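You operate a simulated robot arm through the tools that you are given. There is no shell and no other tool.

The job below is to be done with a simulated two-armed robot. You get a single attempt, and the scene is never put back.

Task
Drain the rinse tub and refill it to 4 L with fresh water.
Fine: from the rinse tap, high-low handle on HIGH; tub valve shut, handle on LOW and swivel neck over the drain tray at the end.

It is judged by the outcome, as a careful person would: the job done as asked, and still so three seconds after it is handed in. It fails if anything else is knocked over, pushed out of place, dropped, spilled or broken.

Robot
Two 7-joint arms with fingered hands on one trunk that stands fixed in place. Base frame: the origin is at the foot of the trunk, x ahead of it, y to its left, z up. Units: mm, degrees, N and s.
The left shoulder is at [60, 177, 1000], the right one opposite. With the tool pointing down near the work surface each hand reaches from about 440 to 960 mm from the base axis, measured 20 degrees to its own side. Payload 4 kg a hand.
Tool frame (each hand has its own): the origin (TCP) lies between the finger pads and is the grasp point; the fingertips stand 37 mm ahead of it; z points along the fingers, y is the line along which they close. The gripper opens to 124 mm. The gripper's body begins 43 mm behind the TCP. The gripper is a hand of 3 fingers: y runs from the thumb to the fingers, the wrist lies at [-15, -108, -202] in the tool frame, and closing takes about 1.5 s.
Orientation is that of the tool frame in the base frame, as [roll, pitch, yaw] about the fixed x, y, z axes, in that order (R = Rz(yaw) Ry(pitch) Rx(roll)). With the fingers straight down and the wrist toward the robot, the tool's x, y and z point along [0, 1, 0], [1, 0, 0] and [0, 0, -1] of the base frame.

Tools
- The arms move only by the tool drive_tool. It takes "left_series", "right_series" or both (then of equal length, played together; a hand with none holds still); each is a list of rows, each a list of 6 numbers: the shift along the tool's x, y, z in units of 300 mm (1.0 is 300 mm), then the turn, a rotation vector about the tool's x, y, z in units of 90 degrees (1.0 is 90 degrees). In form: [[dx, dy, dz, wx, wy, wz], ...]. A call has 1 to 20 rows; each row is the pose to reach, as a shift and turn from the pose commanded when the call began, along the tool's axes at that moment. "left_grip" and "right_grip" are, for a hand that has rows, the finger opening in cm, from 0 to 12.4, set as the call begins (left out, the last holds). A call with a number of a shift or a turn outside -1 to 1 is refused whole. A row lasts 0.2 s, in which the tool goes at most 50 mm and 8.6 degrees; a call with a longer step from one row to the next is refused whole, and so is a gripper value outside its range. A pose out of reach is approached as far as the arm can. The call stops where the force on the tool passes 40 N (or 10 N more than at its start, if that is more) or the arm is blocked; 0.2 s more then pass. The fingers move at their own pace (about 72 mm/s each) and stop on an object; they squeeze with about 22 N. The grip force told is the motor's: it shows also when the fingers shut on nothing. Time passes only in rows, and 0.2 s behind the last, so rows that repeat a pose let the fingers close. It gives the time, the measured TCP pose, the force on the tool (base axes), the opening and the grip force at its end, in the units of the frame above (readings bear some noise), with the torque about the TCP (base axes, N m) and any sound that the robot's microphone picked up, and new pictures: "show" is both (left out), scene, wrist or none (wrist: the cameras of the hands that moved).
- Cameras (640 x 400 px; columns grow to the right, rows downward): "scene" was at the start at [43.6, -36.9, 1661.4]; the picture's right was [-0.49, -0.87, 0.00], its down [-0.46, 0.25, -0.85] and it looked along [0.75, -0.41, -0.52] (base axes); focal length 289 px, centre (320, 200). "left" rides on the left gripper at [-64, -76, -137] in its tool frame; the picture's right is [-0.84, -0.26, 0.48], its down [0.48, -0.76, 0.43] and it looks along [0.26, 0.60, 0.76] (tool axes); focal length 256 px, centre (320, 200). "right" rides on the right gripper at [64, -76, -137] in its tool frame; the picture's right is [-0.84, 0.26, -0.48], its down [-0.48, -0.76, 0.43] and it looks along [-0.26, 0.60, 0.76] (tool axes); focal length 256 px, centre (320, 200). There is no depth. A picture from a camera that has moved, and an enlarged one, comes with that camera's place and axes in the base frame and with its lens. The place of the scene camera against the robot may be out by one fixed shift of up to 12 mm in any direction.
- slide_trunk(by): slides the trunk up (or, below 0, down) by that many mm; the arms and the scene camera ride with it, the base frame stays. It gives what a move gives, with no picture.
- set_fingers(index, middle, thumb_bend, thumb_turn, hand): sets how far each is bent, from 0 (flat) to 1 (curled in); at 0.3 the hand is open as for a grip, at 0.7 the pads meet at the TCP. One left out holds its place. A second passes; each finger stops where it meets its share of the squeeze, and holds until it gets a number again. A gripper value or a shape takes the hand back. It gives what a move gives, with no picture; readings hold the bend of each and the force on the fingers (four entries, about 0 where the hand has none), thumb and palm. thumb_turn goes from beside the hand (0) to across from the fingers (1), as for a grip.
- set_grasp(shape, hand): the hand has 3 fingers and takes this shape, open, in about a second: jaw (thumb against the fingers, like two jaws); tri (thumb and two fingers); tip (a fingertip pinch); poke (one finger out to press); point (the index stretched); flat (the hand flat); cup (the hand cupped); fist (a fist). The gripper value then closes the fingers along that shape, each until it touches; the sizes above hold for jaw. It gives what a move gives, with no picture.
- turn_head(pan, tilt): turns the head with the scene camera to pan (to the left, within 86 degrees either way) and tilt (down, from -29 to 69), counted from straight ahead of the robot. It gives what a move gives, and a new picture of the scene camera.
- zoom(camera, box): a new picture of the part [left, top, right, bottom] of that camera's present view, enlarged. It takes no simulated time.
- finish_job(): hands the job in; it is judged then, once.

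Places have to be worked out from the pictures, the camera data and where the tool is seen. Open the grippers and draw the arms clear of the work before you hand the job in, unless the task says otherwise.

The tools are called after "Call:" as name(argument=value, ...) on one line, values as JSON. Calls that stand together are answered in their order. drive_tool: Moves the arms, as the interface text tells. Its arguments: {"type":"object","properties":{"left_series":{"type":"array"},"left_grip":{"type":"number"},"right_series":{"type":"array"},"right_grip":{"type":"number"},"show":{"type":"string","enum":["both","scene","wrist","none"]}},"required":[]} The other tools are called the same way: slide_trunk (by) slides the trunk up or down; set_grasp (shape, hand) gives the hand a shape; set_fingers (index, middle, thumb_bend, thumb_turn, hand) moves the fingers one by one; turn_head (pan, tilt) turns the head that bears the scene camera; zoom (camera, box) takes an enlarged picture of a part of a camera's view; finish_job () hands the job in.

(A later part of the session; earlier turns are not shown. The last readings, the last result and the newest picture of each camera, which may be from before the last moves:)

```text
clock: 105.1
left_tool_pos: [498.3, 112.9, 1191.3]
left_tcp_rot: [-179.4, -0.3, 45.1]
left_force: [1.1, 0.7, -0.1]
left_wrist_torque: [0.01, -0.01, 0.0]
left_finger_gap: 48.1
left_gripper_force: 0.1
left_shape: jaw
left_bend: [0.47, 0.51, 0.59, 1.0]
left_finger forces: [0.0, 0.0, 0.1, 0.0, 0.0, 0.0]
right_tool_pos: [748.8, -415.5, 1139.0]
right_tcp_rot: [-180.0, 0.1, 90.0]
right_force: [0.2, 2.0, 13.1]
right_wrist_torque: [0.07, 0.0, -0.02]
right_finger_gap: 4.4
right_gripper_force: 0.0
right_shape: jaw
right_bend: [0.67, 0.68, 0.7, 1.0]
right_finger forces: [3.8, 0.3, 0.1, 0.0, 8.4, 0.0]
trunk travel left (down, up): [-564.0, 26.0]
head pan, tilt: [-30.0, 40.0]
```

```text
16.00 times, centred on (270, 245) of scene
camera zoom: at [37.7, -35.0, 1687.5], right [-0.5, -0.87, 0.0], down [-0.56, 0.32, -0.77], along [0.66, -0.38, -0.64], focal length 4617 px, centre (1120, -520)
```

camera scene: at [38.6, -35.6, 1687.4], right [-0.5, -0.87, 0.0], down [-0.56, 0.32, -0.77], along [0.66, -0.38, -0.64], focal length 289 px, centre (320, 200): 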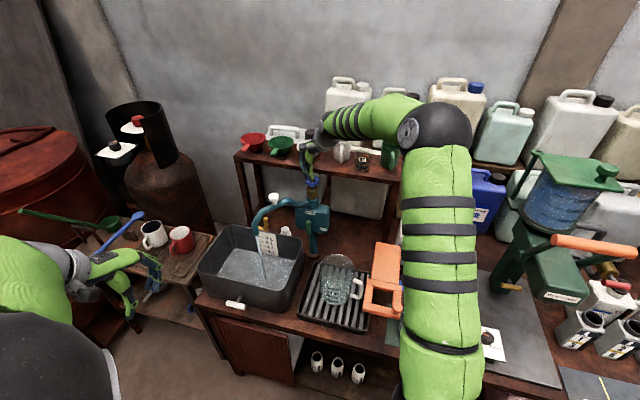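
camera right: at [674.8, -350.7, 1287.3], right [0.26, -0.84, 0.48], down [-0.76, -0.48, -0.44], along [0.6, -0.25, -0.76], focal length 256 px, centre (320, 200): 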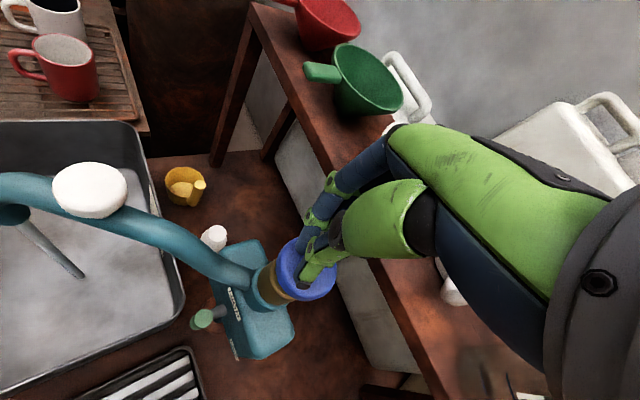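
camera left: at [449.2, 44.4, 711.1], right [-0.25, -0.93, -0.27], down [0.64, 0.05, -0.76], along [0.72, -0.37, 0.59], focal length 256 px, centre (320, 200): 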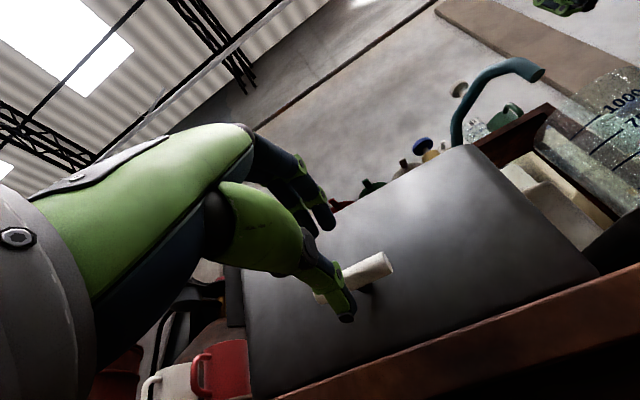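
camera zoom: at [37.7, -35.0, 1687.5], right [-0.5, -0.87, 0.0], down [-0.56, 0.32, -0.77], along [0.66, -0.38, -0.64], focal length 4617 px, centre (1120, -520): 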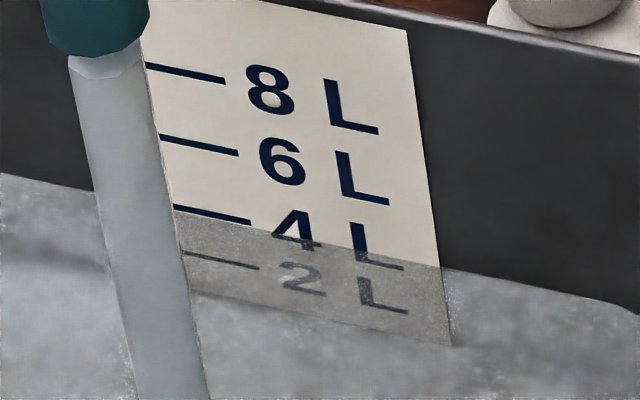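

The waterline is now just under the 4 L tick (about 3.87 L). I hold one more 0.2 s row, then lift off the knob so it springs shut.

Call:
drive_tool(right_series=[[0, 0, 0, 0, 0, 0], [0, 0, -0.1, 0, 0, 0], [0, 0, -0.15, 0, 0, 0]], show="scene")

Call:
zoom(camera="scene", box=[262, 240, 278, 250])

Call:
zoom(camera="scene", box=[190, 150, 350, 310])

```text
clock: 105.9
left_tool_pos: [498.2, 111.8, 1190.7]
left_tcp_rot: [-179.2, -0.4, 45.1]
left_force: [0.0, -0.2, 1.0]
left_wrist_torque: [0.0, 0.03, 0.01]
left_finger_gap: 48.0
left_gripper_force: 0.0
left_shape: jaw
left_bend: [0.47, 0.51, 0.59, 1.0]
left_finger forces: [0.0, 0.0, 0.0, 0.0, 0.1, 0.0]
right_tool_pos: [751.2, -414.9, 1183.4]
right_tcp_rot: [-180.0, -0.1, 90.0]
right_force: [-0.4, -0.5, -0.7]
right_wrist_torque: [0.02, 0.05, 0.01]
right_finger_gap: 5.0
right_gripper_force: 0.2
right_shape: jaw
right_bend: [0.67, 0.68, 0.69, 1.0]
right_finger forces: [0.0, 0.1, 0.1, 0.0, 0.1, 0.0]
trunk travel left (down, up): [-564.0, 26.0]
head pan, tilt: [-30.0, 40.0]
camera scene: at [38.9, -35.9, 1687.3], right [-0.5, -0.87, 0.0], down [-0.56, 0.32, -0.77], along [0.66, -0.38, -0.64], focal length 289 px, centre (320, 200)
```

scene: 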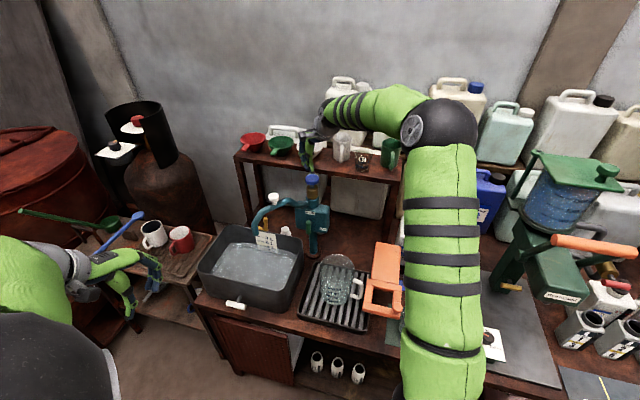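

```text
16.00 times, centred on (270, 245) of scene
camera zoom: at [38.9, -35.9, 1687.3], right [-0.5, -0.87, 0.0], down [-0.56, 0.32, -0.77], along [0.66, -0.38, -0.64], focal length 4617 px, centre (1120, -520)
```

zoom: 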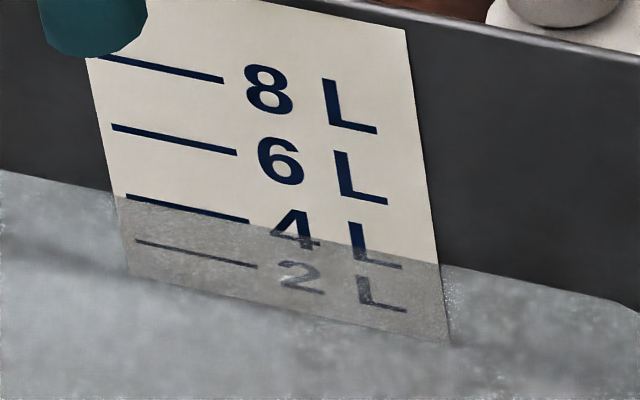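

```text
2.50 times, centred on (270, 230) of scene
camera zoom: at [38.9, -35.9, 1687.3], right [-0.5, -0.87, 0.0], down [-0.56, 0.32, -0.77], along [0.66, -0.38, -0.64], focal length 721 px, centre (445, 125)
```

zoom: 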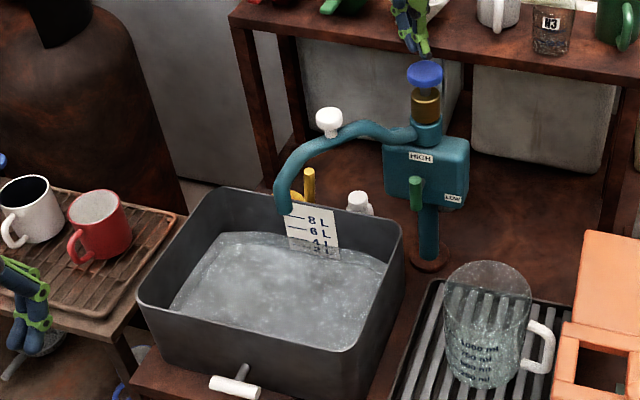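

The flow has stopped and the waterline lies on the lower edge of the 4 L tick, about 3.95 L. I rise off the knob and move the right hand back to the left-front, ready for the handle.

Call:
drive_tool(right_series=[[0, 0, -0.08, 0, 0, 0], [0, 0, -0.16, 0, 0, 0], [0, 0, -0.24, 0, 0, 0], [0.07, -0.07, -0.3, 0, 0, 0], [0.14, -0.14, -0.35, 0, 0, 0], [0.21, -0.21, -0.4, 0, 0, 0], [0.28, -0.28, -0.41, 0, 0, 0], [0.35, -0.35, -0.416, 0, 0, 0], [0.42, -0.42, -0.416, 0, 0, 0], [0.497, -0.49, -0.416, 0, 0, 0]], show="scene")

Call:
zoom(camera="scene", box=[262, 240, 278, 250])

```text
clock: 108.1
left_tool_pos: [497.6, 111.9, 1190.9]
left_tcp_rot: [-179.2, -0.4, 45.0]
left_force: [0.1, -0.4, -1.1]
left_wrist_torque: [-0.03, -0.01, 0.0]
left_finger_gap: 48.1
left_gripper_force: 0.1
left_shape: jaw
left_bend: [0.47, 0.51, 0.59, 1.0]
left_finger forces: [0.0, 0.0, 0.0, 0.0, 0.0, 0.0]
right_tool_pos: [602.1, -266.3, 1308.9]
right_tcp_rot: [-180.0, -0.1, 90.1]
right_force: [-1.1, -0.8, -0.7]
right_wrist_torque: [-0.01, 0.01, 0.01]
right_finger_gap: 4.7
right_gripper_force: 0.1
right_shape: jaw
right_bend: [0.67, 0.68, 0.69, 1.0]
right_finger forces: [0.1, 0.0, 0.1, 0.0, 0.1, 0.0]
trunk travel left (down, up): [-564.0, 26.0]
head pan, tilt: [-30.0, 40.0]
camera scene: at [38.0, -35.4, 1687.4], right [-0.5, -0.87, 0.0], down [-0.56, 0.32, -0.77], along [0.66, -0.38, -0.64], focal length 289 px, centre (320, 200)
```

scene: 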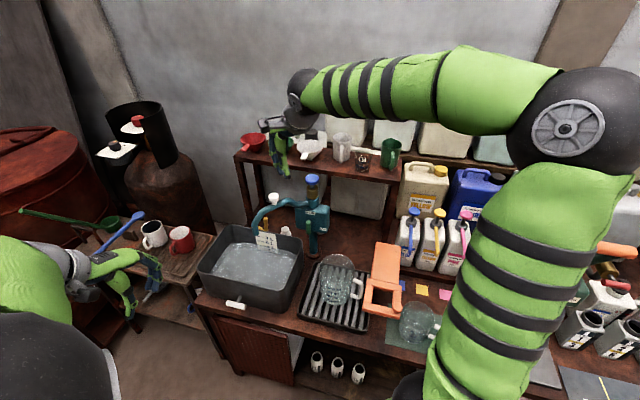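

```text
16.00 times, centred on (270, 245) of scene
camera zoom: at [38.0, -35.4, 1687.4], right [-0.5, -0.87, 0.0], down [-0.56, 0.32, -0.77], along [0.66, -0.38, -0.64], focal length 4617 px, centre (1120, -520)
```

zoom: 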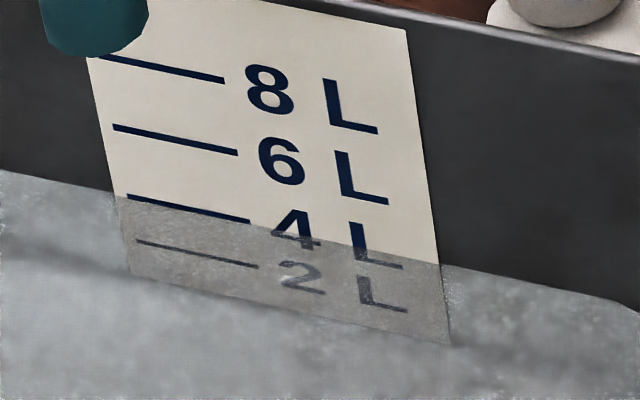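

The level is steady, about 0.07 L under the middle of the tick, so the valve holds. I go back over the blue knob for one very short top-up press while the handle is still on HIGH.

Call:
drive_tool(right_series=[[-0.077, 0.077, 0, 0, 0, 0], [-0.147, 0.147, 0, 0, 0, 0], [-0.217, 0.217, 0, 0, 0, 0], [-0.287, 0.287, 0.006, 0, 0, 0], [-0.357, 0.357, 0.05, 0, 0, 0], [-0.427, 0.427, 0.1, 0, 0, 0], [-0.494, 0.494, 0.17, 0, 0, 0], [-0.494, 0.494, 0.25, 0, 0, 0], [-0.494, 0.494, 0.33, 0, 0, 0], [-0.494, 0.494, 0.42, 0, 0, 0]], show="wrist")

```text
clock: 110.3
left_tool_pos: [498.5, 112.5, 1190.7]
left_tcp_rot: [-179.2, -0.3, 45.1]
left_force: [0.4, -0.8, -0.3]
left_wrist_torque: [-0.03, 0.0, 0.04]
left_finger_gap: 47.9
left_gripper_force: 0.1
left_shape: jaw
left_bend: [0.47, 0.51, 0.59, 1.0]
left_finger forces: [0.1, 0.0, 0.0, 0.0, 0.0, 0.0]
right_tool_pos: [752.2, -415.2, 1181.8]
right_tcp_rot: [180.0, 0.0, 90.0]
right_force: [-0.4, -0.4, 0.4]
right_wrist_torque: [0.03, 0.04, 0.02]
right_finger_gap: 4.9
right_gripper_force: 0.1
right_shape: jaw
right_bend: [0.67, 0.68, 0.69, 1.0]
right_finger forces: [0.1, 0.0, 0.1, 0.1, 0.0, 0.1]
trunk travel left (down, up): [-564.0, 26.0]
head pan, tilt: [-30.0, 40.0]
camera right: at [676.8, -350.4, 1319.8], right [0.26, -0.84, 0.48], down [-0.76, -0.48, -0.43], along [0.6, -0.25, -0.76], focal length 256 px, centre (320, 200)
```

right: 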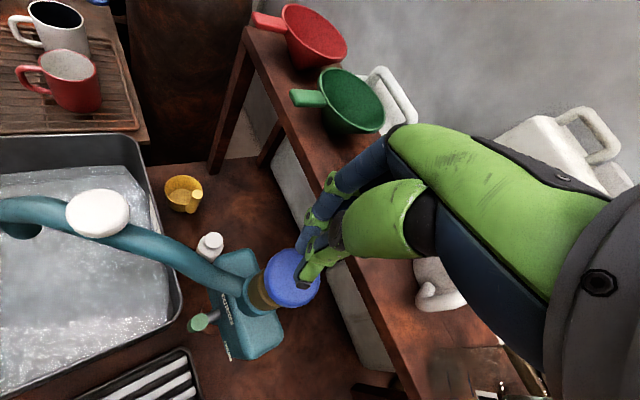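

The fingertips are back over the knob at [752, -415, 1182]. I give one brief press down to about 1141 and lift straight off.

Call:
drive_tool(right_series=[[0, 0, 0.09, 0, 0, 0], [0, 0, 0.135, 0, 0, 0], [0, 0, 0.08, 0, 0, 0], [0, 0, 0, 0, 0, 0]], show="scene")

Call:
zoom(camera="scene", box=[262, 240, 278, 250])

```text
clock: 111.3
left_tool_pos: [498.2, 112.0, 1191.1]
left_tcp_rot: [-179.2, -0.3, 45.1]
left_force: [-0.3, 0.6, 0.8]
left_wrist_torque: [-0.03, 0.02, 0.03]
left_finger_gap: 48.0
left_gripper_force: 0.0
left_shape: jaw
left_bend: [0.47, 0.51, 0.59, 1.0]
left_finger forces: [0.0, 0.0, 0.1, 0.0, 0.1, 0.1]
right_tool_pos: [751.3, -414.3, 1184.5]
right_tcp_rot: [-180.0, 0.0, 90.0]
right_force: [0.9, -0.1, 0.5]
right_wrist_torque: [-0.01, 0.01, 0.01]
right_finger_gap: 4.9
right_gripper_force: 0.0
right_shape: jaw
right_bend: [0.67, 0.68, 0.69, 1.0]
right_finger forces: [0.1, 0.0, 0.1, 0.0, 0.0, 0.0]
trunk travel left (down, up): [-564.0, 26.0]
head pan, tilt: [-30.0, 40.0]
camera scene: at [38.3, -35.7, 1687.4], right [-0.5, -0.87, 0.0], down [-0.56, 0.32, -0.77], along [0.66, -0.38, -0.64], focal length 289 px, centre (320, 200)
```

scene: 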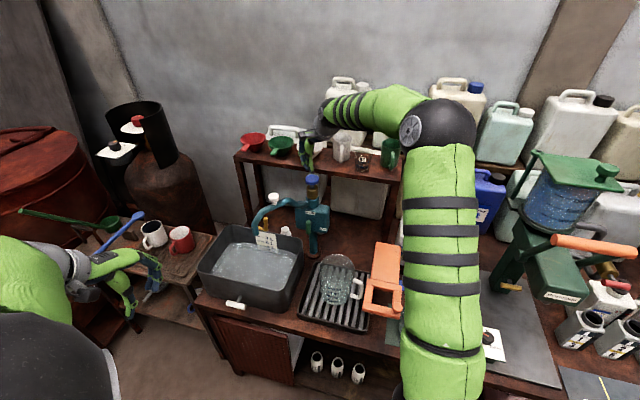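

```text
16.00 times, centred on (270, 245) of scene
camera zoom: at [38.3, -35.7, 1687.4], right [-0.5, -0.87, 0.0], down [-0.56, 0.32, -0.77], along [0.66, -0.38, -0.64], focal length 4617 px, centre (1120, -520)
```

zoom: 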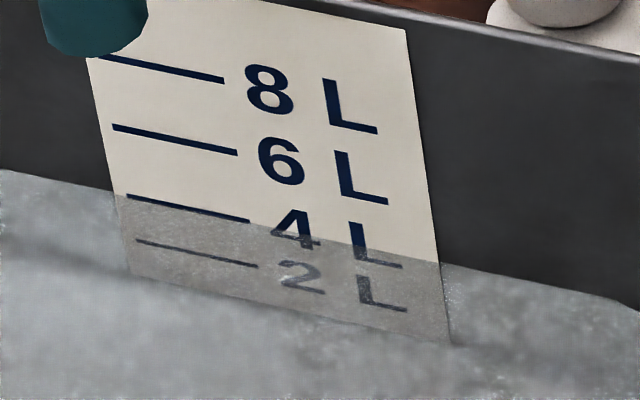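

The waterline now runs right along the 4 L tick. I rise off the knob again, return to the left-front, and lower the trunk 90 mm for the handle.

Call:
drive_tool(right_series=[[0, 0, -0.08, 0, 0, 0], [0, 0, -0.16, 0, 0, 0], [0, 0, -0.24, 0, 0, 0], [0.07, -0.07, -0.3, 0, 0, 0], [0.14, -0.14, -0.35, 0, 0, 0], [0.21, -0.21, -0.4, 0, 0, 0], [0.28, -0.28, -0.41, 0, 0, 0], [0.35, -0.35, -0.416, 0, 0, 0], [0.42, -0.42, -0.416, 0, 0, 0], [0.497, -0.49, -0.416, 0, 0, 0]], show="none")

Call:
slide_trunk(by=-90)

```text
clock: 113.5
left_tool_pos: [497.3, 111.5, 1190.5]
left_tcp_rot: [-179.2, -0.3, 45.1]
left_force: [-1.0, -0.1, -0.2]
left_wrist_torque: [-0.02, 0.01, -0.02]
left_finger_gap: 48.1
left_gripper_force: 0.0
left_shape: jaw
left_bend: [0.47, 0.51, 0.59, 1.0]
left_finger forces: [0.0, 0.1, 0.0, 0.1, 0.1, 0.1]
right_tool_pos: [604.5, -264.2, 1308.4]
right_tcp_rot: [179.8, -0.1, 90.0]
right_force: [-0.7, -0.6, -0.2]
right_wrist_torque: [0.03, -0.03, -0.01]
right_finger_gap: 4.7
right_gripper_force: 0.1
right_shape: jaw
right_bend: [0.67, 0.68, 0.69, 1.0]
right_finger forces: [0.0, 0.0, 0.0, 0.0, 0.0, 0.0]
trunk travel left (down, up): [-564.0, 26.0]
head pan, tilt: [-30.0, 40.0]
```

```text
clock: 114.7
left_tool_pos: [498.8, 111.8, 1101.0]
left_tcp_rot: [-179.2, -0.3, 45.2]
left_force: [-0.6, 0.4, -0.4]
left_wrist_torque: [-0.01, -0.05, -0.01]
left_finger_gap: 48.0
left_gripper_force: 0.0
left_shape: jaw
left_bend: [0.47, 0.51, 0.59, 1.0]
left_finger forces: [0.0, 0.1, 0.0, 0.1, 0.0, 0.1]
right_tool_pos: [605.9, -265.3, 1218.5]
right_tcp_rot: [180.0, -0.1, 89.9]
right_force: [-0.5, -0.2, -0.3]
right_wrist_torque: [-0.04, 0.01, -0.01]
right_finger_gap: 4.7
right_gripper_force: 0.0
right_shape: jaw
right_bend: [0.67, 0.68, 0.69, 1.0]
right_finger forces: [0.0, 0.0, 0.0, 0.0, 0.0, 0.0]
trunk travel left (down, up): [-474.0, 116.0]
head pan, tilt: [-30.0, 40.0]
```

Both hands are placed as before. I bring the right hand, fingers closed, to the pitched pose up and to the left of the handle so that I can sweep the bar's top end to the right.

Call:
drive_tool(right_series=[[0.001, 0.012, 0.054, -0.0543, -0.0225, 0.0374], [0.002, 0.025, 0.107, -0.1086, -0.045, 0.0749], [0.003, 0.037, 0.161, -0.163, -0.0675, 0.1123], [0.003, 0.049, 0.214, -0.2173, -0.09, 0.1498], [0.004, 0.061, 0.268, -0.2716, -0.1125, 0.1872], [0.005, 0.074, 0.321, -0.3259, -0.135, 0.2247], [0.006, 0.086, 0.375, -0.3802, -0.1574, 0.2621], [0.007, 0.098, 0.428, -0.4345, -0.1799, 0.2995], [0.008, 0.11, 0.482, -0.4889, -0.2024, 0.337], [0.008, 0.123, 0.535, -0.5432, -0.2249, 0.3744], [0.009, 0.135, 0.589, -0.5975, -0.2474, 0.4119], [0.01, 0.147, 0.642, -0.6518, -0.2699, 0.4493]])

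Call:
zoom(camera="right", box=[180, 150, 400, 370])

```text
clock: 117.3
left_tool_pos: [498.2, 111.8, 1100.2]
left_tcp_rot: [-179.2, -0.3, 45.1]
left_force: [0.9, 0.0, 0.2]
left_wrist_torque: [-0.01, 0.03, -0.01]
left_finger_gap: 48.0
left_gripper_force: 0.0
left_shape: jaw
left_bend: [0.47, 0.51, 0.59, 1.0]
left_finger forces: [0.0, 0.1, 0.0, 0.0, 0.1, 0.1]
right_tool_pos: [650.4, -261.8, 1025.0]
right_tcp_rot: [117.9, 0.0, 45.0]
right_force: [0.3, 0.1, 0.2]
right_wrist_torque: [0.03, 0.01, -0.03]
right_finger_gap: 4.9
right_gripper_force: 0.0
right_shape: jaw
right_bend: [0.67, 0.68, 0.69, 1.0]
right_finger forces: [0.0, 0.0, 0.1, 0.0, 0.1, 0.0]
trunk travel left (down, up): [-474.0, 116.0]
head pan, tilt: [-30.0, 40.0]
camera scene: at [39.4, -35.6, 1597.4], right [-0.5, -0.87, 0.0], down [-0.56, 0.32, -0.77], along [0.66, -0.38, -0.64], focal length 289 px, centre (320, 200)
camera right: at [585.3, -105.3, 1023.9], right [-0.81, -0.38, 0.45], down [-0.32, -0.36, -0.88], along [0.49, -0.85, 0.17], focal length 256 px, centre (320, 200)
```

scene: 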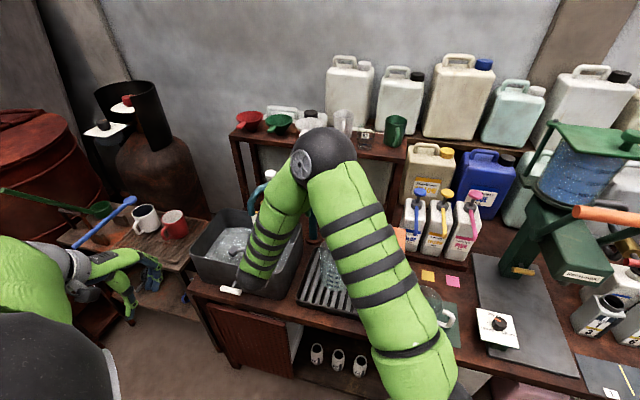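
right: 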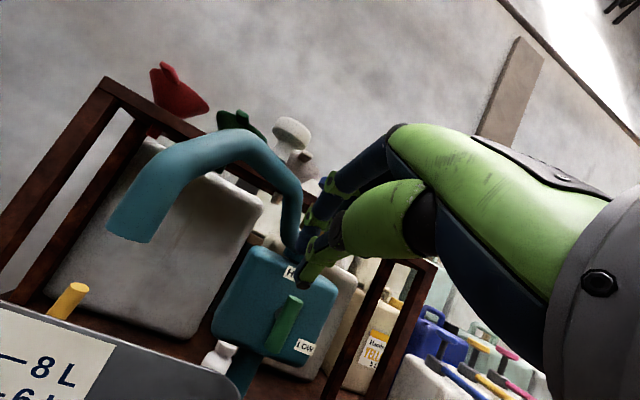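

```text
1.82 times, centred on (290, 260) of right
camera zoom: at [585.3, -105.3, 1023.9], right [-0.81, -0.38, 0.45], down [-0.32, -0.36, -0.88], along [0.49, -0.85, 0.17], focal length 465 px, centre (374, 91)
```

zoom: 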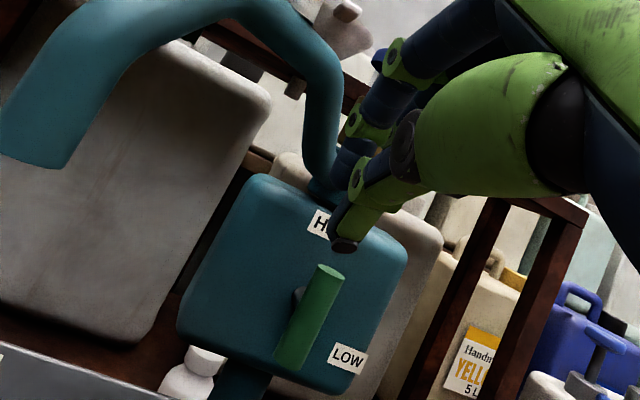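

The bar stands upright with its top end at about b-line centre, z 964, as expected. I move the closed fingers along their axis to sit just left of the bar's upper half.

Call:
drive_tool(right_series=[[0, 0, 0.075, 0, 0, 0], [0, -0.002, 0.15, 0, 0, 0], [0, -0.004, 0.225, 0, 0, 0], [0, -0.004, 0.3, 0, 0, 0], [0, -0.004, 0.376, 0, 0, 0]], show="wrist")

Call:
zoom(camera="right", box=[200, 160, 400, 360])

```text
clock: 118.5
left_tool_pos: [499.4, 112.7, 1101.2]
left_tcp_rot: [-179.2, -0.3, 45.0]
left_force: [-0.7, -0.3, -0.4]
left_wrist_torque: [-0.01, 0.0, 0.01]
left_finger_gap: 48.0
left_gripper_force: 0.1
left_shape: jaw
left_bend: [0.47, 0.51, 0.59, 1.0]
left_finger forces: [0.0, 0.0, 0.1, 0.1, 0.1, 0.1]
right_tool_pos: [720.4, -331.8, 970.2]
right_tcp_rot: [118.0, 0.0, 45.0]
right_force: [-0.5, 0.0, 0.3]
right_wrist_torque: [-0.02, -0.03, 0.01]
right_finger_gap: 5.1
right_gripper_force: 0.0
right_shape: jaw
right_bend: [0.67, 0.68, 0.69, 1.0]
right_finger forces: [0.1, 0.0, 0.0, 0.1, 0.1, 0.0]
trunk travel left (down, up): [-474.0, 116.0]
head pan, tilt: [-30.0, 40.0]
camera right: at [654.4, -174.7, 969.0], right [-0.81, -0.38, 0.45], down [-0.32, -0.36, -0.88], along [0.49, -0.85, 0.17], focal length 256 px, centre (320, 200)
```

right: 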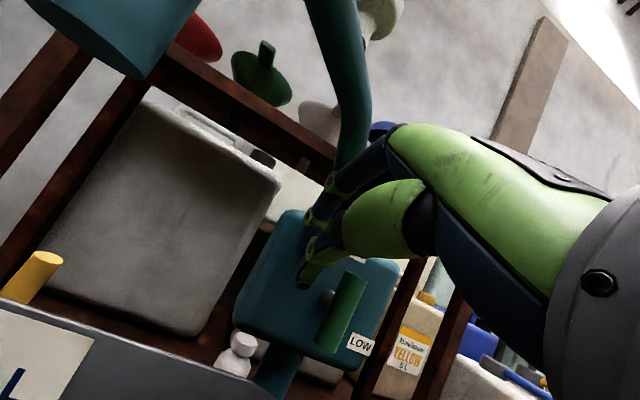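

```text
2.00 times, centred on (300, 260) of right
camera zoom: at [654.4, -174.7, 969.0], right [-0.81, -0.38, 0.45], down [-0.32, -0.36, -0.88], along [0.49, -0.85, 0.17], focal length 512 px, centre (360, 80)
```

zoom: 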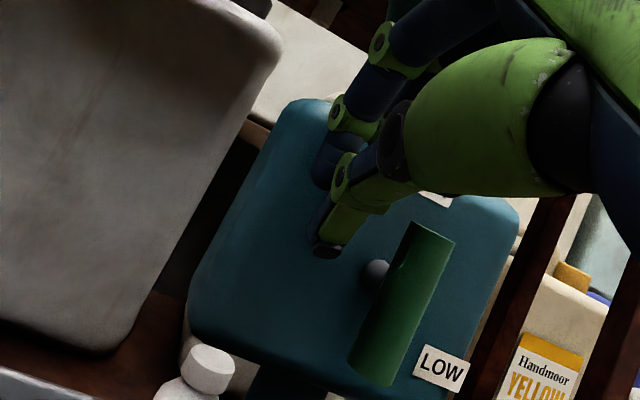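

The finger cluster is just left of the bar's upper end, with the stem visible between. I sweep right 35 mm and check that the bar tips over.

Call:
drive_tool(right_series=[[-0.04, 0, 0, 0, 0, 0], [-0.07, 0, 0, 0, 0, 0], [-0.1, 0, 0, 0, 0, 0], [-0.12, 0, 0, 0, 0, 0]], show="wrist")

Call:
zoom(camera="right", box=[200, 160, 400, 360])

```text
clock: 119.5
left_tool_pos: [499.5, 113.4, 1100.9]
left_tcp_rot: [-179.2, -0.3, 45.1]
left_force: [-1.2, 0.4, -0.6]
left_wrist_torque: [0.05, 0.04, -0.02]
left_finger_gap: 48.2
left_gripper_force: 0.1
left_shape: jaw
left_bend: [0.47, 0.51, 0.59, 1.0]
left_finger forces: [0.1, 0.0, 0.0, 0.0, 0.0, 0.0]
right_tool_pos: [694.1, -354.6, 973.1]
right_tcp_rot: [118.0, -0.1, 45.1]
right_force: [2.7, 9.6, 3.6]
right_wrist_torque: [0.24, -0.18, 0.22]
right_finger_gap: 3.7
right_gripper_force: 0.1
right_shape: jaw
right_bend: [0.67, 0.68, 0.7, 0.99]
right_finger forces: [0.1, 0.1, 0.0, 0.0, 10.9, 0.0]
trunk travel left (down, up): [-474.0, 116.0]
head pan, tilt: [-30.0, 40.0]
camera right: at [628.7, -197.5, 971.0], right [-0.81, -0.38, 0.45], down [-0.32, -0.36, -0.88], along [0.5, -0.85, 0.17], focal length 256 px, centre (320, 200)
```

right: 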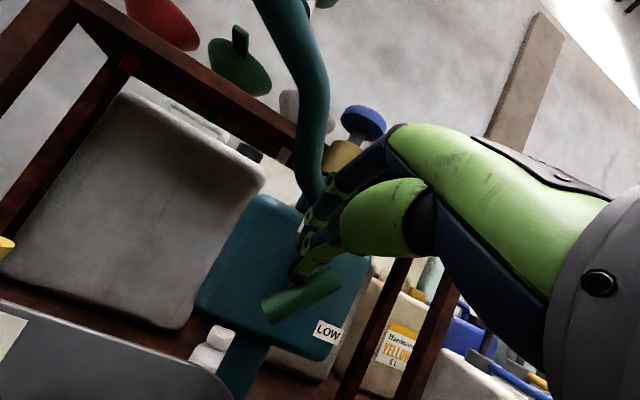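

```text
2.00 times, centred on (300, 260) of right
camera zoom: at [628.7, -197.5, 971.0], right [-0.81, -0.38, 0.45], down [-0.32, -0.36, -0.88], along [0.5, -0.85, 0.17], focal length 512 px, centre (360, 80)
```

zoom: 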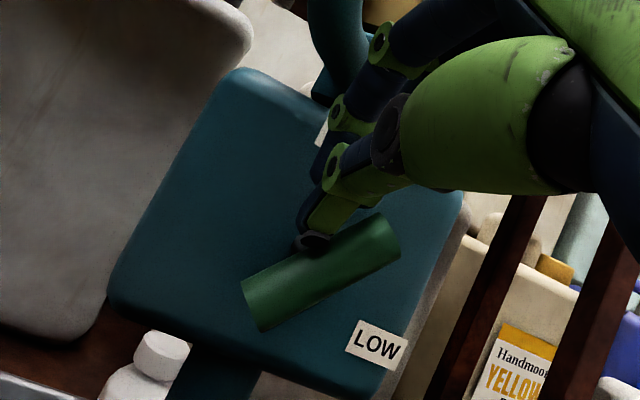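

The bar has turned about 41 degrees towards LOW. I keep sweeping right another 25 mm.

Call:
drive_tool(right_series=[[-0.02, 0, 0, 0, 0, 0], [-0.04, 0, 0, 0, 0, 0], [-0.06, 0, 0, 0, 0, 0], [-0.083, 0, 0, 0, 0, 0]], show="wrist")

Call:
zoom(camera="right", box=[200, 160, 400, 360])

```text
clock: 120.5
left_tool_pos: [499.5, 112.6, 1099.6]
left_tcp_rot: [-179.3, -0.3, 45.1]
left_force: [0.6, -0.3, 0.7]
left_wrist_torque: [-0.03, -0.02, 0.01]
left_finger_gap: 47.9
left_gripper_force: 0.1
left_shape: jaw
left_bend: [0.47, 0.51, 0.59, 1.0]
left_finger forces: [0.0, 0.0, 0.0, 0.0, 0.0, 0.1]
right_tool_pos: [675.2, -375.1, 972.8]
right_tcp_rot: [118.1, 0.0, 44.9]
right_force: [1.0, 0.3, 5.3]
right_wrist_torque: [-0.09, -0.19, 0.02]
right_finger_gap: 0.7
right_gripper_force: 0.1
right_shape: jaw
right_bend: [0.67, 0.68, 0.72, 1.0]
right_finger forces: [0.0, 0.1, 0.1, 0.0, 5.6, 0.0]
trunk travel left (down, up): [-474.0, 116.0]
head pan, tilt: [-30.0, 40.0]
camera right: at [610.2, -218.4, 970.2], right [-0.81, -0.38, 0.45], down [-0.32, -0.36, -0.88], along [0.49, -0.85, 0.17], focal length 256 px, centre (320, 200)
```

right: 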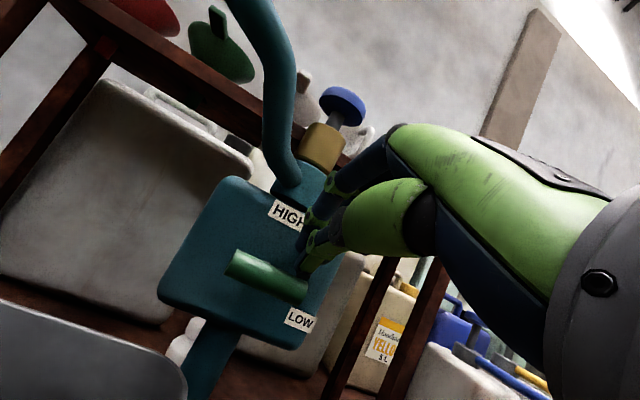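

```text
2.00 times, centred on (300, 260) of right
camera zoom: at [610.2, -218.4, 970.2], right [-0.81, -0.38, 0.45], down [-0.32, -0.36, -0.88], along [0.49, -0.85, 0.17], focal length 512 px, centre (360, 80)
```

zoom: 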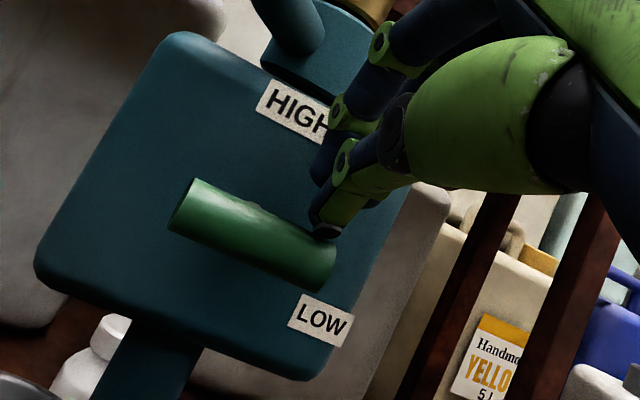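

The bar is nearly level and pointing at LOW, with the thumb resting on its right end. I press down 6 mm to seat it on the stop.

Call:
drive_tool(right_series=[[0, -0.009, 0.0047, 0, 0, 0], [0, -0.0177, 0.0094, 0, 0, 0], [0, -0.0177, 0.0094, 0, 0, 0]], show="wrist")

Call:
zoom(camera="right", box=[200, 160, 400, 360])

```text
clock: 121.3
left_tool_pos: [498.4, 112.3, 1101.8]
left_tcp_rot: [-179.2, -0.2, 45.1]
left_force: [0.6, 0.7, -0.2]
left_wrist_torque: [0.03, 0.01, 0.03]
left_finger_gap: 48.0
left_gripper_force: 0.2
left_shape: jaw
left_bend: [0.47, 0.51, 0.59, 1.0]
left_finger forces: [0.0, 0.1, 0.0, 0.1, 0.0, 0.0]
right_tool_pos: [675.8, -374.1, 967.4]
right_tcp_rot: [118.0, -0.1, 45.0]
right_force: [1.2, -1.7, 13.3]
right_wrist_torque: [-0.3, -0.3, 0.05]
right_finger_gap: 0.1
right_gripper_force: 0.1
right_shape: jaw
right_bend: [0.66, 0.67, 0.74, 1.0]
right_finger forces: [0.0, 0.1, 0.0, 0.0, 15.6, 0.1]
trunk travel left (down, up): [-474.0, 116.0]
head pan, tilt: [-30.0, 40.0]
camera right: at [610.6, -218.0, 964.4], right [-0.81, -0.38, 0.45], down [-0.32, -0.36, -0.88], along [0.49, -0.85, 0.17], focal length 256 px, centre (320, 200)
```

right: 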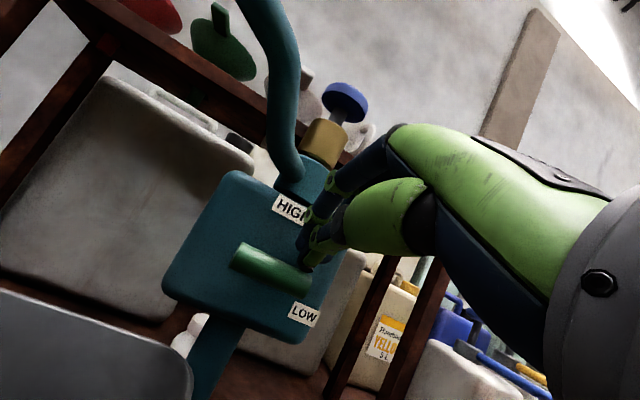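

```text
2.00 times, centred on (300, 260) of right
camera zoom: at [610.6, -218.0, 964.4], right [-0.81, -0.38, 0.45], down [-0.32, -0.36, -0.88], along [0.49, -0.85, 0.17], focal length 512 px, centre (360, 80)
```

zoom: 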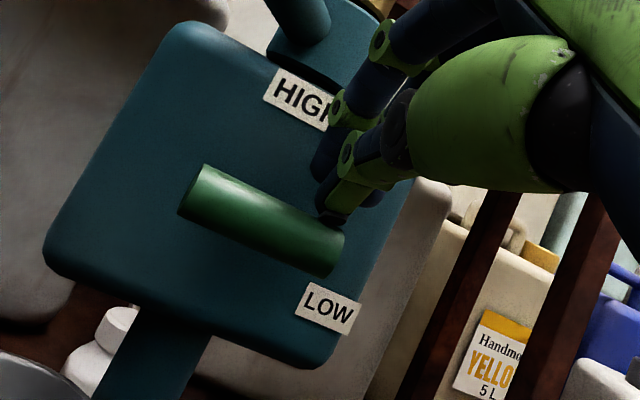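

The force rose to 13 N without the bar moving, so it rests on the LOW stop. I lift off it and back the hand out along the fingers.

Call:
drive_tool(right_series=[[0, 0.03, -0.016, 0, 0, 0], [0, 0.045, -0.09, 0, 0, 0], [0, 0.045, -0.165, 0, 0, 0], [0, 0.045, -0.24, 0, 0, 0], [0, 0.045, -0.315, 0, 0, 0], [0, 0.045, -0.39, 0, 0, 0]])

Call:
zoom(camera="right", box=[180, 180, 380, 380])

```text
clock: 122.7
left_tool_pos: [497.9, 112.6, 1100.9]
left_tcp_rot: [-179.2, -0.3, 45.1]
left_force: [0.0, 0.4, -0.3]
left_wrist_torque: [0.01, 0.01, 0.01]
left_finger_gap: 48.0
left_gripper_force: 0.0
left_shape: jaw
left_bend: [0.47, 0.51, 0.59, 1.0]
left_finger forces: [0.0, 0.1, 0.0, 0.0, 0.1, 0.0]
right_tool_pos: [606.3, -305.1, 1034.0]
right_tcp_rot: [118.1, 0.0, 44.9]
right_force: [-0.6, -1.5, -0.7]
right_wrist_torque: [-0.03, 0.0, 0.0]
right_finger_gap: 4.9
right_gripper_force: 0.0
right_shape: jaw
right_bend: [0.67, 0.68, 0.69, 1.0]
right_finger forces: [0.1, 0.0, 0.1, 0.0, 0.0, 0.0]
trunk travel left (down, up): [-474.0, 116.0]
head pan, tilt: [-30.0, 40.0]
camera scene: at [38.5, -35.6, 1597.4], right [-0.5, -0.87, 0.0], down [-0.56, 0.32, -0.77], along [0.66, -0.38, -0.64], focal length 289 px, centre (320, 200)
camera right: at [541.4, -149.4, 1031.2], right [-0.81, -0.38, 0.45], down [-0.32, -0.36, -0.87], along [0.49, -0.85, 0.17], focal length 256 px, centre (320, 200)
```

scene: 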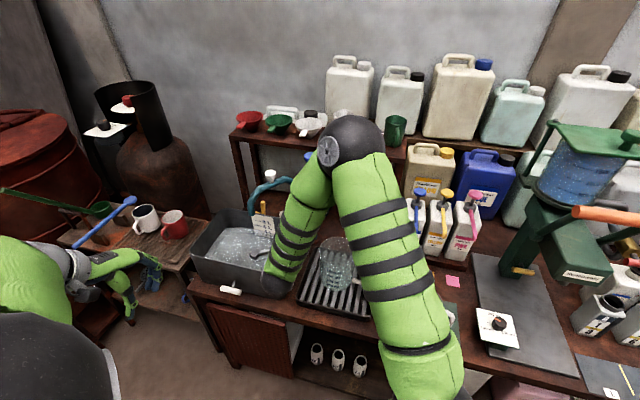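
right: 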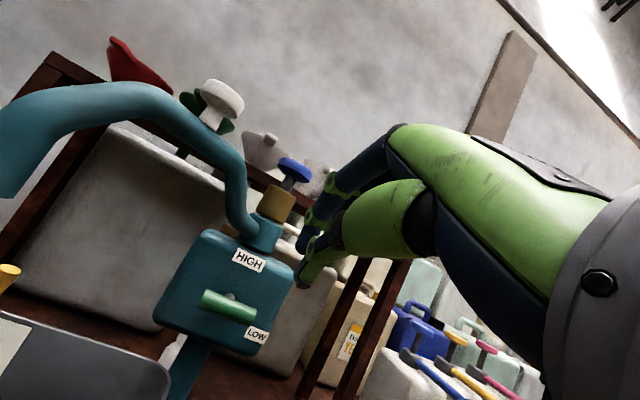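

```text
2.00 times, centred on (280, 280) of right
camera zoom: at [541.4, -149.4, 1031.2], right [-0.81, -0.38, 0.45], down [-0.32, -0.36, -0.87], along [0.49, -0.85, 0.17], focal length 512 px, centre (400, 40)
```

zoom: 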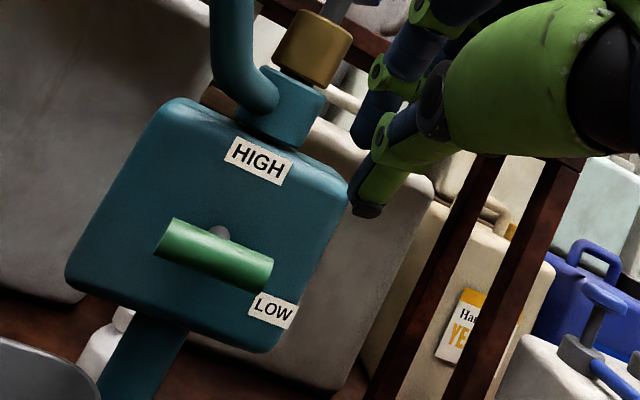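

The handle is back level at LOW. I raise the trunk 60 mm for reach and turn the right hand to fingers-down above the front of the tub, ready to swing the neck back.

Call:
slide_trunk(by=60)

Call:
drive_tool(right_series=[[0.003, 0.029, -0.014, 0.0543, 0.0225, -0.0374], [0.006, 0.058, -0.029, 0.1086, 0.045, -0.0749], [0.009, 0.087, -0.043, 0.163, 0.0675, -0.1123], [0.012, 0.115, -0.057, 0.2173, 0.09, -0.1498], [0.015, 0.144, -0.072, 0.2716, 0.1125, -0.1872], [0.018, 0.173, -0.086, 0.3259, 0.135, -0.2247], [0.02, 0.202, -0.1, 0.3802, 0.1574, -0.2621], [0.023, 0.231, -0.115, 0.4345, 0.1799, -0.2995], [0.026, 0.26, -0.129, 0.4889, 0.2024, -0.337], [0.029, 0.288, -0.143, 0.5432, 0.2249, -0.3744], [0.032, 0.317, -0.158, 0.5975, 0.2474, -0.4119], [0.035, 0.346, -0.172, 0.6518, 0.2699, -0.4493]])

```text
clock: 123.7
left_tool_pos: [497.9, 112.4, 1160.8]
left_tcp_rot: [-179.1, -0.3, 45.1]
left_force: [0.2, 0.4, 0.2]
left_wrist_torque: [0.0, -0.02, -0.02]
left_finger_gap: 48.0
left_gripper_force: 0.0
left_shape: jaw
left_bend: [0.47, 0.51, 0.59, 1.0]
left_finger forces: [0.0, 0.0, 0.0, 0.0, 0.1, 0.0]
right_tool_pos: [607.7, -305.9, 1093.7]
right_tcp_rot: [118.2, 0.0, 45.0]
right_force: [0.7, -0.4, -0.9]
right_wrist_torque: [0.01, 0.01, 0.0]
right_finger_gap: 5.0
right_gripper_force: 0.1
right_shape: jaw
right_bend: [0.67, 0.68, 0.69, 1.0]
right_finger forces: [0.0, 0.1, 0.0, 0.0, 0.0, 0.0]
trunk travel left (down, up): [-534.0, 56.0]
head pan, tilt: [-30.0, 40.0]
```

```text
clock: 126.3
left_tool_pos: [498.9, 111.5, 1160.8]
left_tcp_rot: [-179.1, -0.3, 45.1]
left_force: [-0.5, -0.6, 0.6]
left_wrist_torque: [0.01, 0.02, 0.01]
left_finger_gap: 48.0
left_gripper_force: 0.0
left_shape: jaw
left_bend: [0.47, 0.51, 0.59, 1.0]
left_finger forces: [0.0, 0.1, 0.0, 0.0, 0.0, 0.0]
right_tool_pos: [616.6, -300.8, 1206.8]
right_tcp_rot: [-180.0, -0.1, 90.1]
right_force: [-0.3, -0.4, 0.3]
right_wrist_torque: [0.04, -0.03, 0.0]
right_finger_gap: 4.7
right_gripper_force: 0.1
right_shape: jaw
right_bend: [0.67, 0.68, 0.69, 1.0]
right_finger forces: [0.1, 0.0, 0.0, 0.1, 0.0, 0.1]
trunk travel left (down, up): [-534.0, 56.0]
head pan, tilt: [-30.0, 40.0]
camera scene: at [39.2, -36.0, 1657.4], right [-0.5, -0.87, 0.0], down [-0.56, 0.32, -0.77], along [0.66, -0.38, -0.64], focal length 289 px, centre (320, 200)
camera right: at [541.8, -236.9, 1346.3], right [0.26, -0.84, 0.48], down [-0.76, -0.48, -0.43], along [0.6, -0.25, -0.76], focal length 256 px, centre (320, 200)
```

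scene: 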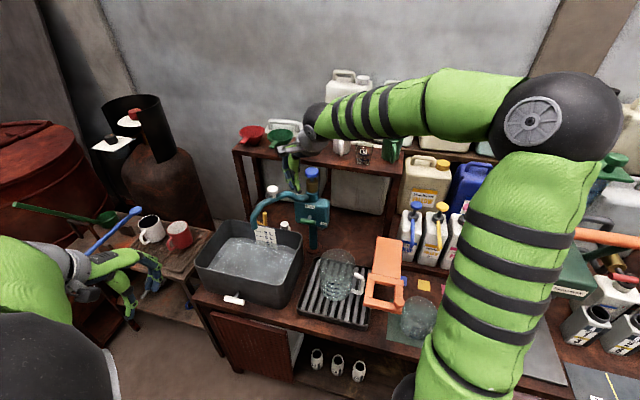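
right: 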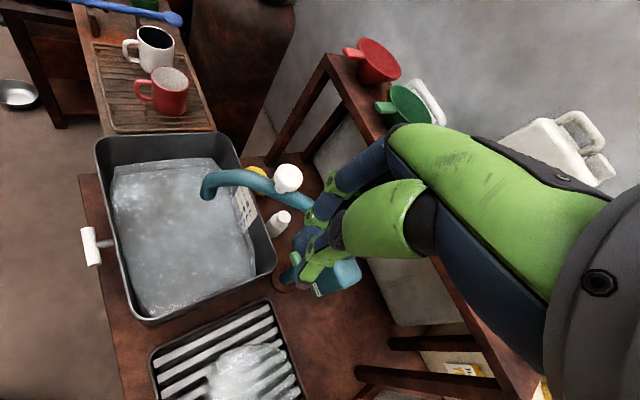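

The fingers are down again at [617, -301, 1207]. I carry them high over the neck to its far side, about [796, -231].

Call:
drive_tool(right_series=[[0.026, 0.066, -0.005, 0, 0, 0], [0.052, 0.133, -0.01, 0, 0, 0], [0.078, 0.199, -0.01, 0, 0, 0], [0.104, 0.266, -0.01, 0, 0, 0], [0.129, 0.332, -0.01, 0, 0, 0], [0.155, 0.399, -0.01, 0, 0, 0], [0.181, 0.465, -0.01, 0, 0, 0], [0.207, 0.532, -0.01, 0, 0, 0], [0.233, 0.598, -0.01, 0, 0, 0]])

```text
clock: 128.3
left_tool_pos: [498.4, 112.0, 1160.6]
left_tcp_rot: [-179.2, -0.2, 45.1]
left_force: [-1.0, -0.6, -0.1]
left_wrist_torque: [-0.01, -0.01, -0.01]
left_finger_gap: 48.2
left_gripper_force: 0.0
left_shape: jaw
left_bend: [0.47, 0.51, 0.59, 1.0]
left_finger forces: [0.0, 0.1, 0.1, 0.1, 0.1, 0.0]
right_tool_pos: [797.0, -231.1, 1211.3]
right_tcp_rot: [-180.0, 0.0, 90.0]
right_force: [-0.4, 0.0, -0.2]
right_wrist_torque: [-0.01, 0.02, 0.01]
right_finger_gap: 5.1
right_gripper_force: 0.1
right_shape: jaw
right_bend: [0.67, 0.68, 0.69, 1.0]
right_finger forces: [0.0, 0.0, 0.1, 0.0, 0.1, 0.1]
trunk travel left (down, up): [-534.0, 56.0]
head pan, tilt: [-30.0, 40.0]
camera scene: at [39.6, -35.6, 1657.4], right [-0.5, -0.87, 0.0], down [-0.56, 0.32, -0.77], along [0.66, -0.38, -0.64], focal length 289 px, centre (320, 200)
camera right: at [721.5, -166.8, 1348.8], right [0.26, -0.84, 0.48], down [-0.76, -0.48, -0.43], along [0.6, -0.25, -0.76], focal length 256 px, centre (320, 200)
```

scene: 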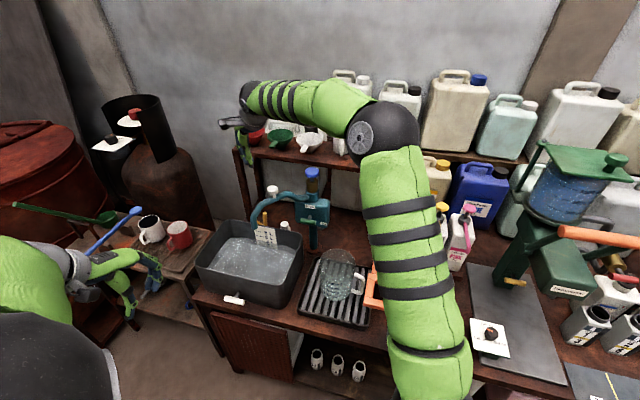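
right: 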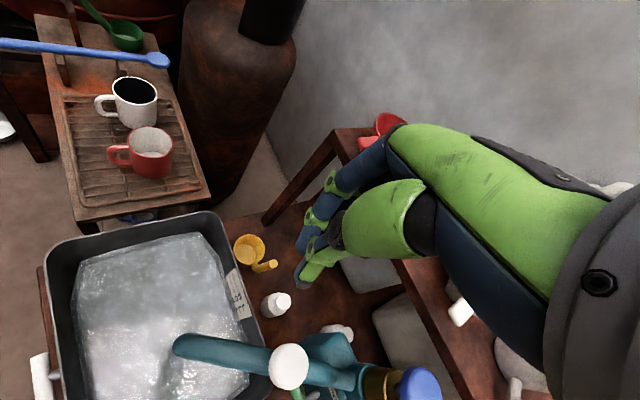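

The fingertips are on the far side of the neck with about 60 mm to spare. I lower them beside it.

Call:
drive_tool(right_series=[[0, 0, 0.08, 0, 0, 0], [0, 0, 0.16, 0, 0, 0], [0, 0, 0.24, 0, 0, 0], [0, 0, 0.32, 0, 0, 0], [0, 0, 0.38, 0, 0, 0]])

```text
clock: 129.5
left_tool_pos: [500.1, 111.6, 1159.4]
left_tcp_rot: [-179.2, -0.3, 45.1]
left_force: [0.4, 1.0, -0.2]
left_wrist_torque: [0.02, 0.0, 0.0]
left_finger_gap: 47.8
left_gripper_force: 0.1
left_shape: jaw
left_bend: [0.47, 0.51, 0.59, 1.0]
left_finger forces: [0.0, 0.0, 0.1, 0.0, 0.0, 0.0]
right_tool_pos: [796.8, -229.7, 1097.3]
right_tcp_rot: [179.9, 0.0, 90.0]
right_force: [0.1, 0.5, 0.5]
right_wrist_torque: [0.01, 0.01, 0.0]
right_finger_gap: 4.7
right_gripper_force: 0.1
right_shape: jaw
right_bend: [0.67, 0.68, 0.69, 1.0]
right_finger forces: [0.1, 0.1, 0.0, 0.0, 0.1, 0.1]
trunk travel left (down, up): [-534.0, 56.0]
head pan, tilt: [-30.0, 40.0]
camera scene: at [39.1, -35.7, 1657.4], right [-0.5, -0.87, 0.0], down [-0.56, 0.32, -0.77], along [0.66, -0.38, -0.64], focal length 289 px, centre (320, 200)
camera right: at [721.0, -165.6, 1234.5], right [0.26, -0.84, 0.48], down [-0.76, -0.48, -0.43], along [0.6, -0.25, -0.76], focal length 256 px, centre (320, 200)
```

scene: 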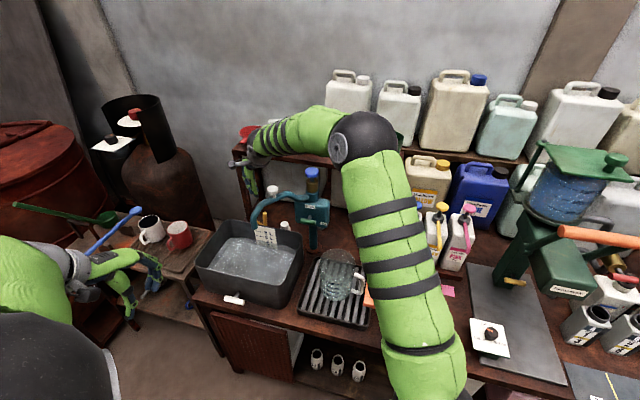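
right: 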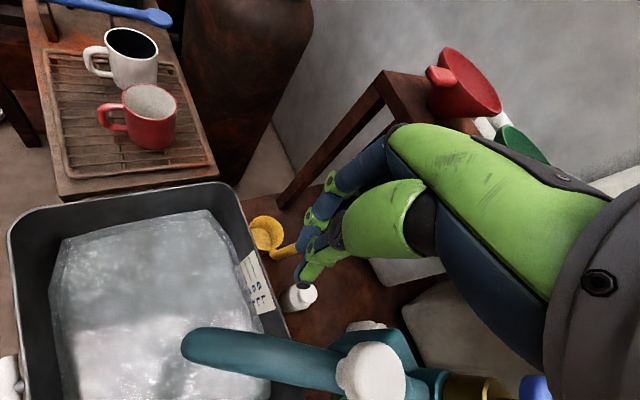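

The fingers are beside the neck on its far side. I push it back along the arc towards the robot, first about 40 degrees.

Call:
drive_tool(right_series=[[0.008, -0.069, 0, 0, 0, 0], [0.015, -0.136, 0, 0, 0, 0], [0.015, -0.203, 0, 0, 0, 0], [0.008, -0.269, 0, 0, 0, 0], [-0.006, -0.335, 0, 0, 0, 0], [-0.027, -0.399, 0, 0, 0, 0], [-0.054, -0.46, 0, 0, 0, 0]])

```text
clock: 131.1
left_tool_pos: [498.6, 112.1, 1161.7]
left_tcp_rot: [-179.2, -0.3, 45.1]
left_force: [0.3, 0.0, 0.6]
left_wrist_torque: [0.02, -0.02, 0.02]
left_finger_gap: 48.2
left_gripper_force: 0.0
left_shape: jaw
left_bend: [0.47, 0.51, 0.59, 1.0]
left_finger forces: [0.0, 0.1, 0.1, 0.1, 0.1, 0.0]
right_tool_pos: [658.0, -245.3, 1096.5]
right_tcp_rot: [-180.0, -0.1, 89.9]
right_force: [-0.6, 0.0, -0.2]
right_wrist_torque: [0.0, -0.01, 0.0]
right_finger_gap: 4.7
right_gripper_force: 0.1
right_shape: jaw
right_bend: [0.67, 0.68, 0.69, 1.0]
right_finger forces: [0.0, 0.1, 0.0, 0.1, 0.1, 0.0]
trunk travel left (down, up): [-534.0, 56.0]
head pan, tilt: [-30.0, 40.0]
camera scene: at [38.3, -35.9, 1657.4], right [-0.5, -0.87, 0.0], down [-0.56, 0.32, -0.77], along [0.66, -0.38, -0.64], focal length 289 px, centre (320, 200)
camera right: at [583.0, -181.3, 1235.0], right [0.26, -0.84, 0.48], down [-0.76, -0.48, -0.43], along [0.6, -0.25, -0.76], focal length 256 px, centre (320, 200)
```

scene: 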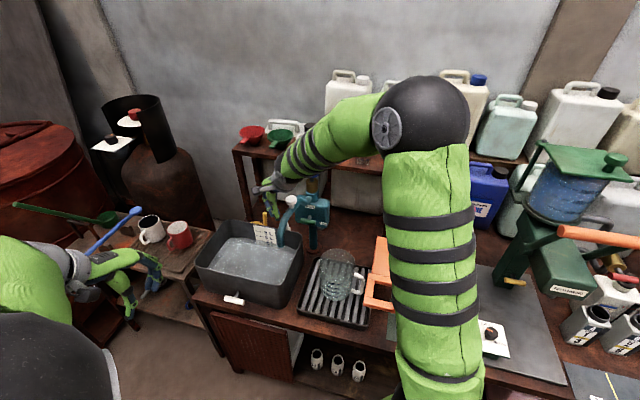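
right: 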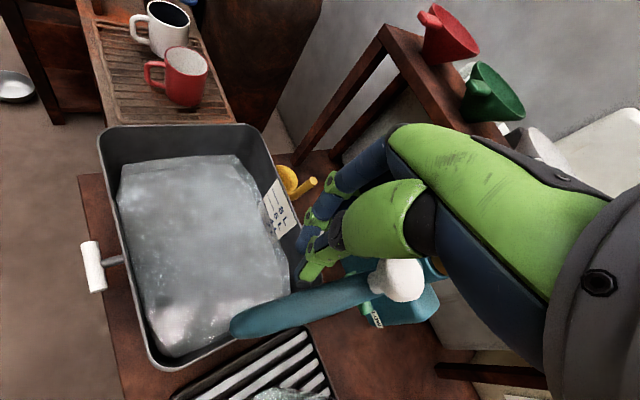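

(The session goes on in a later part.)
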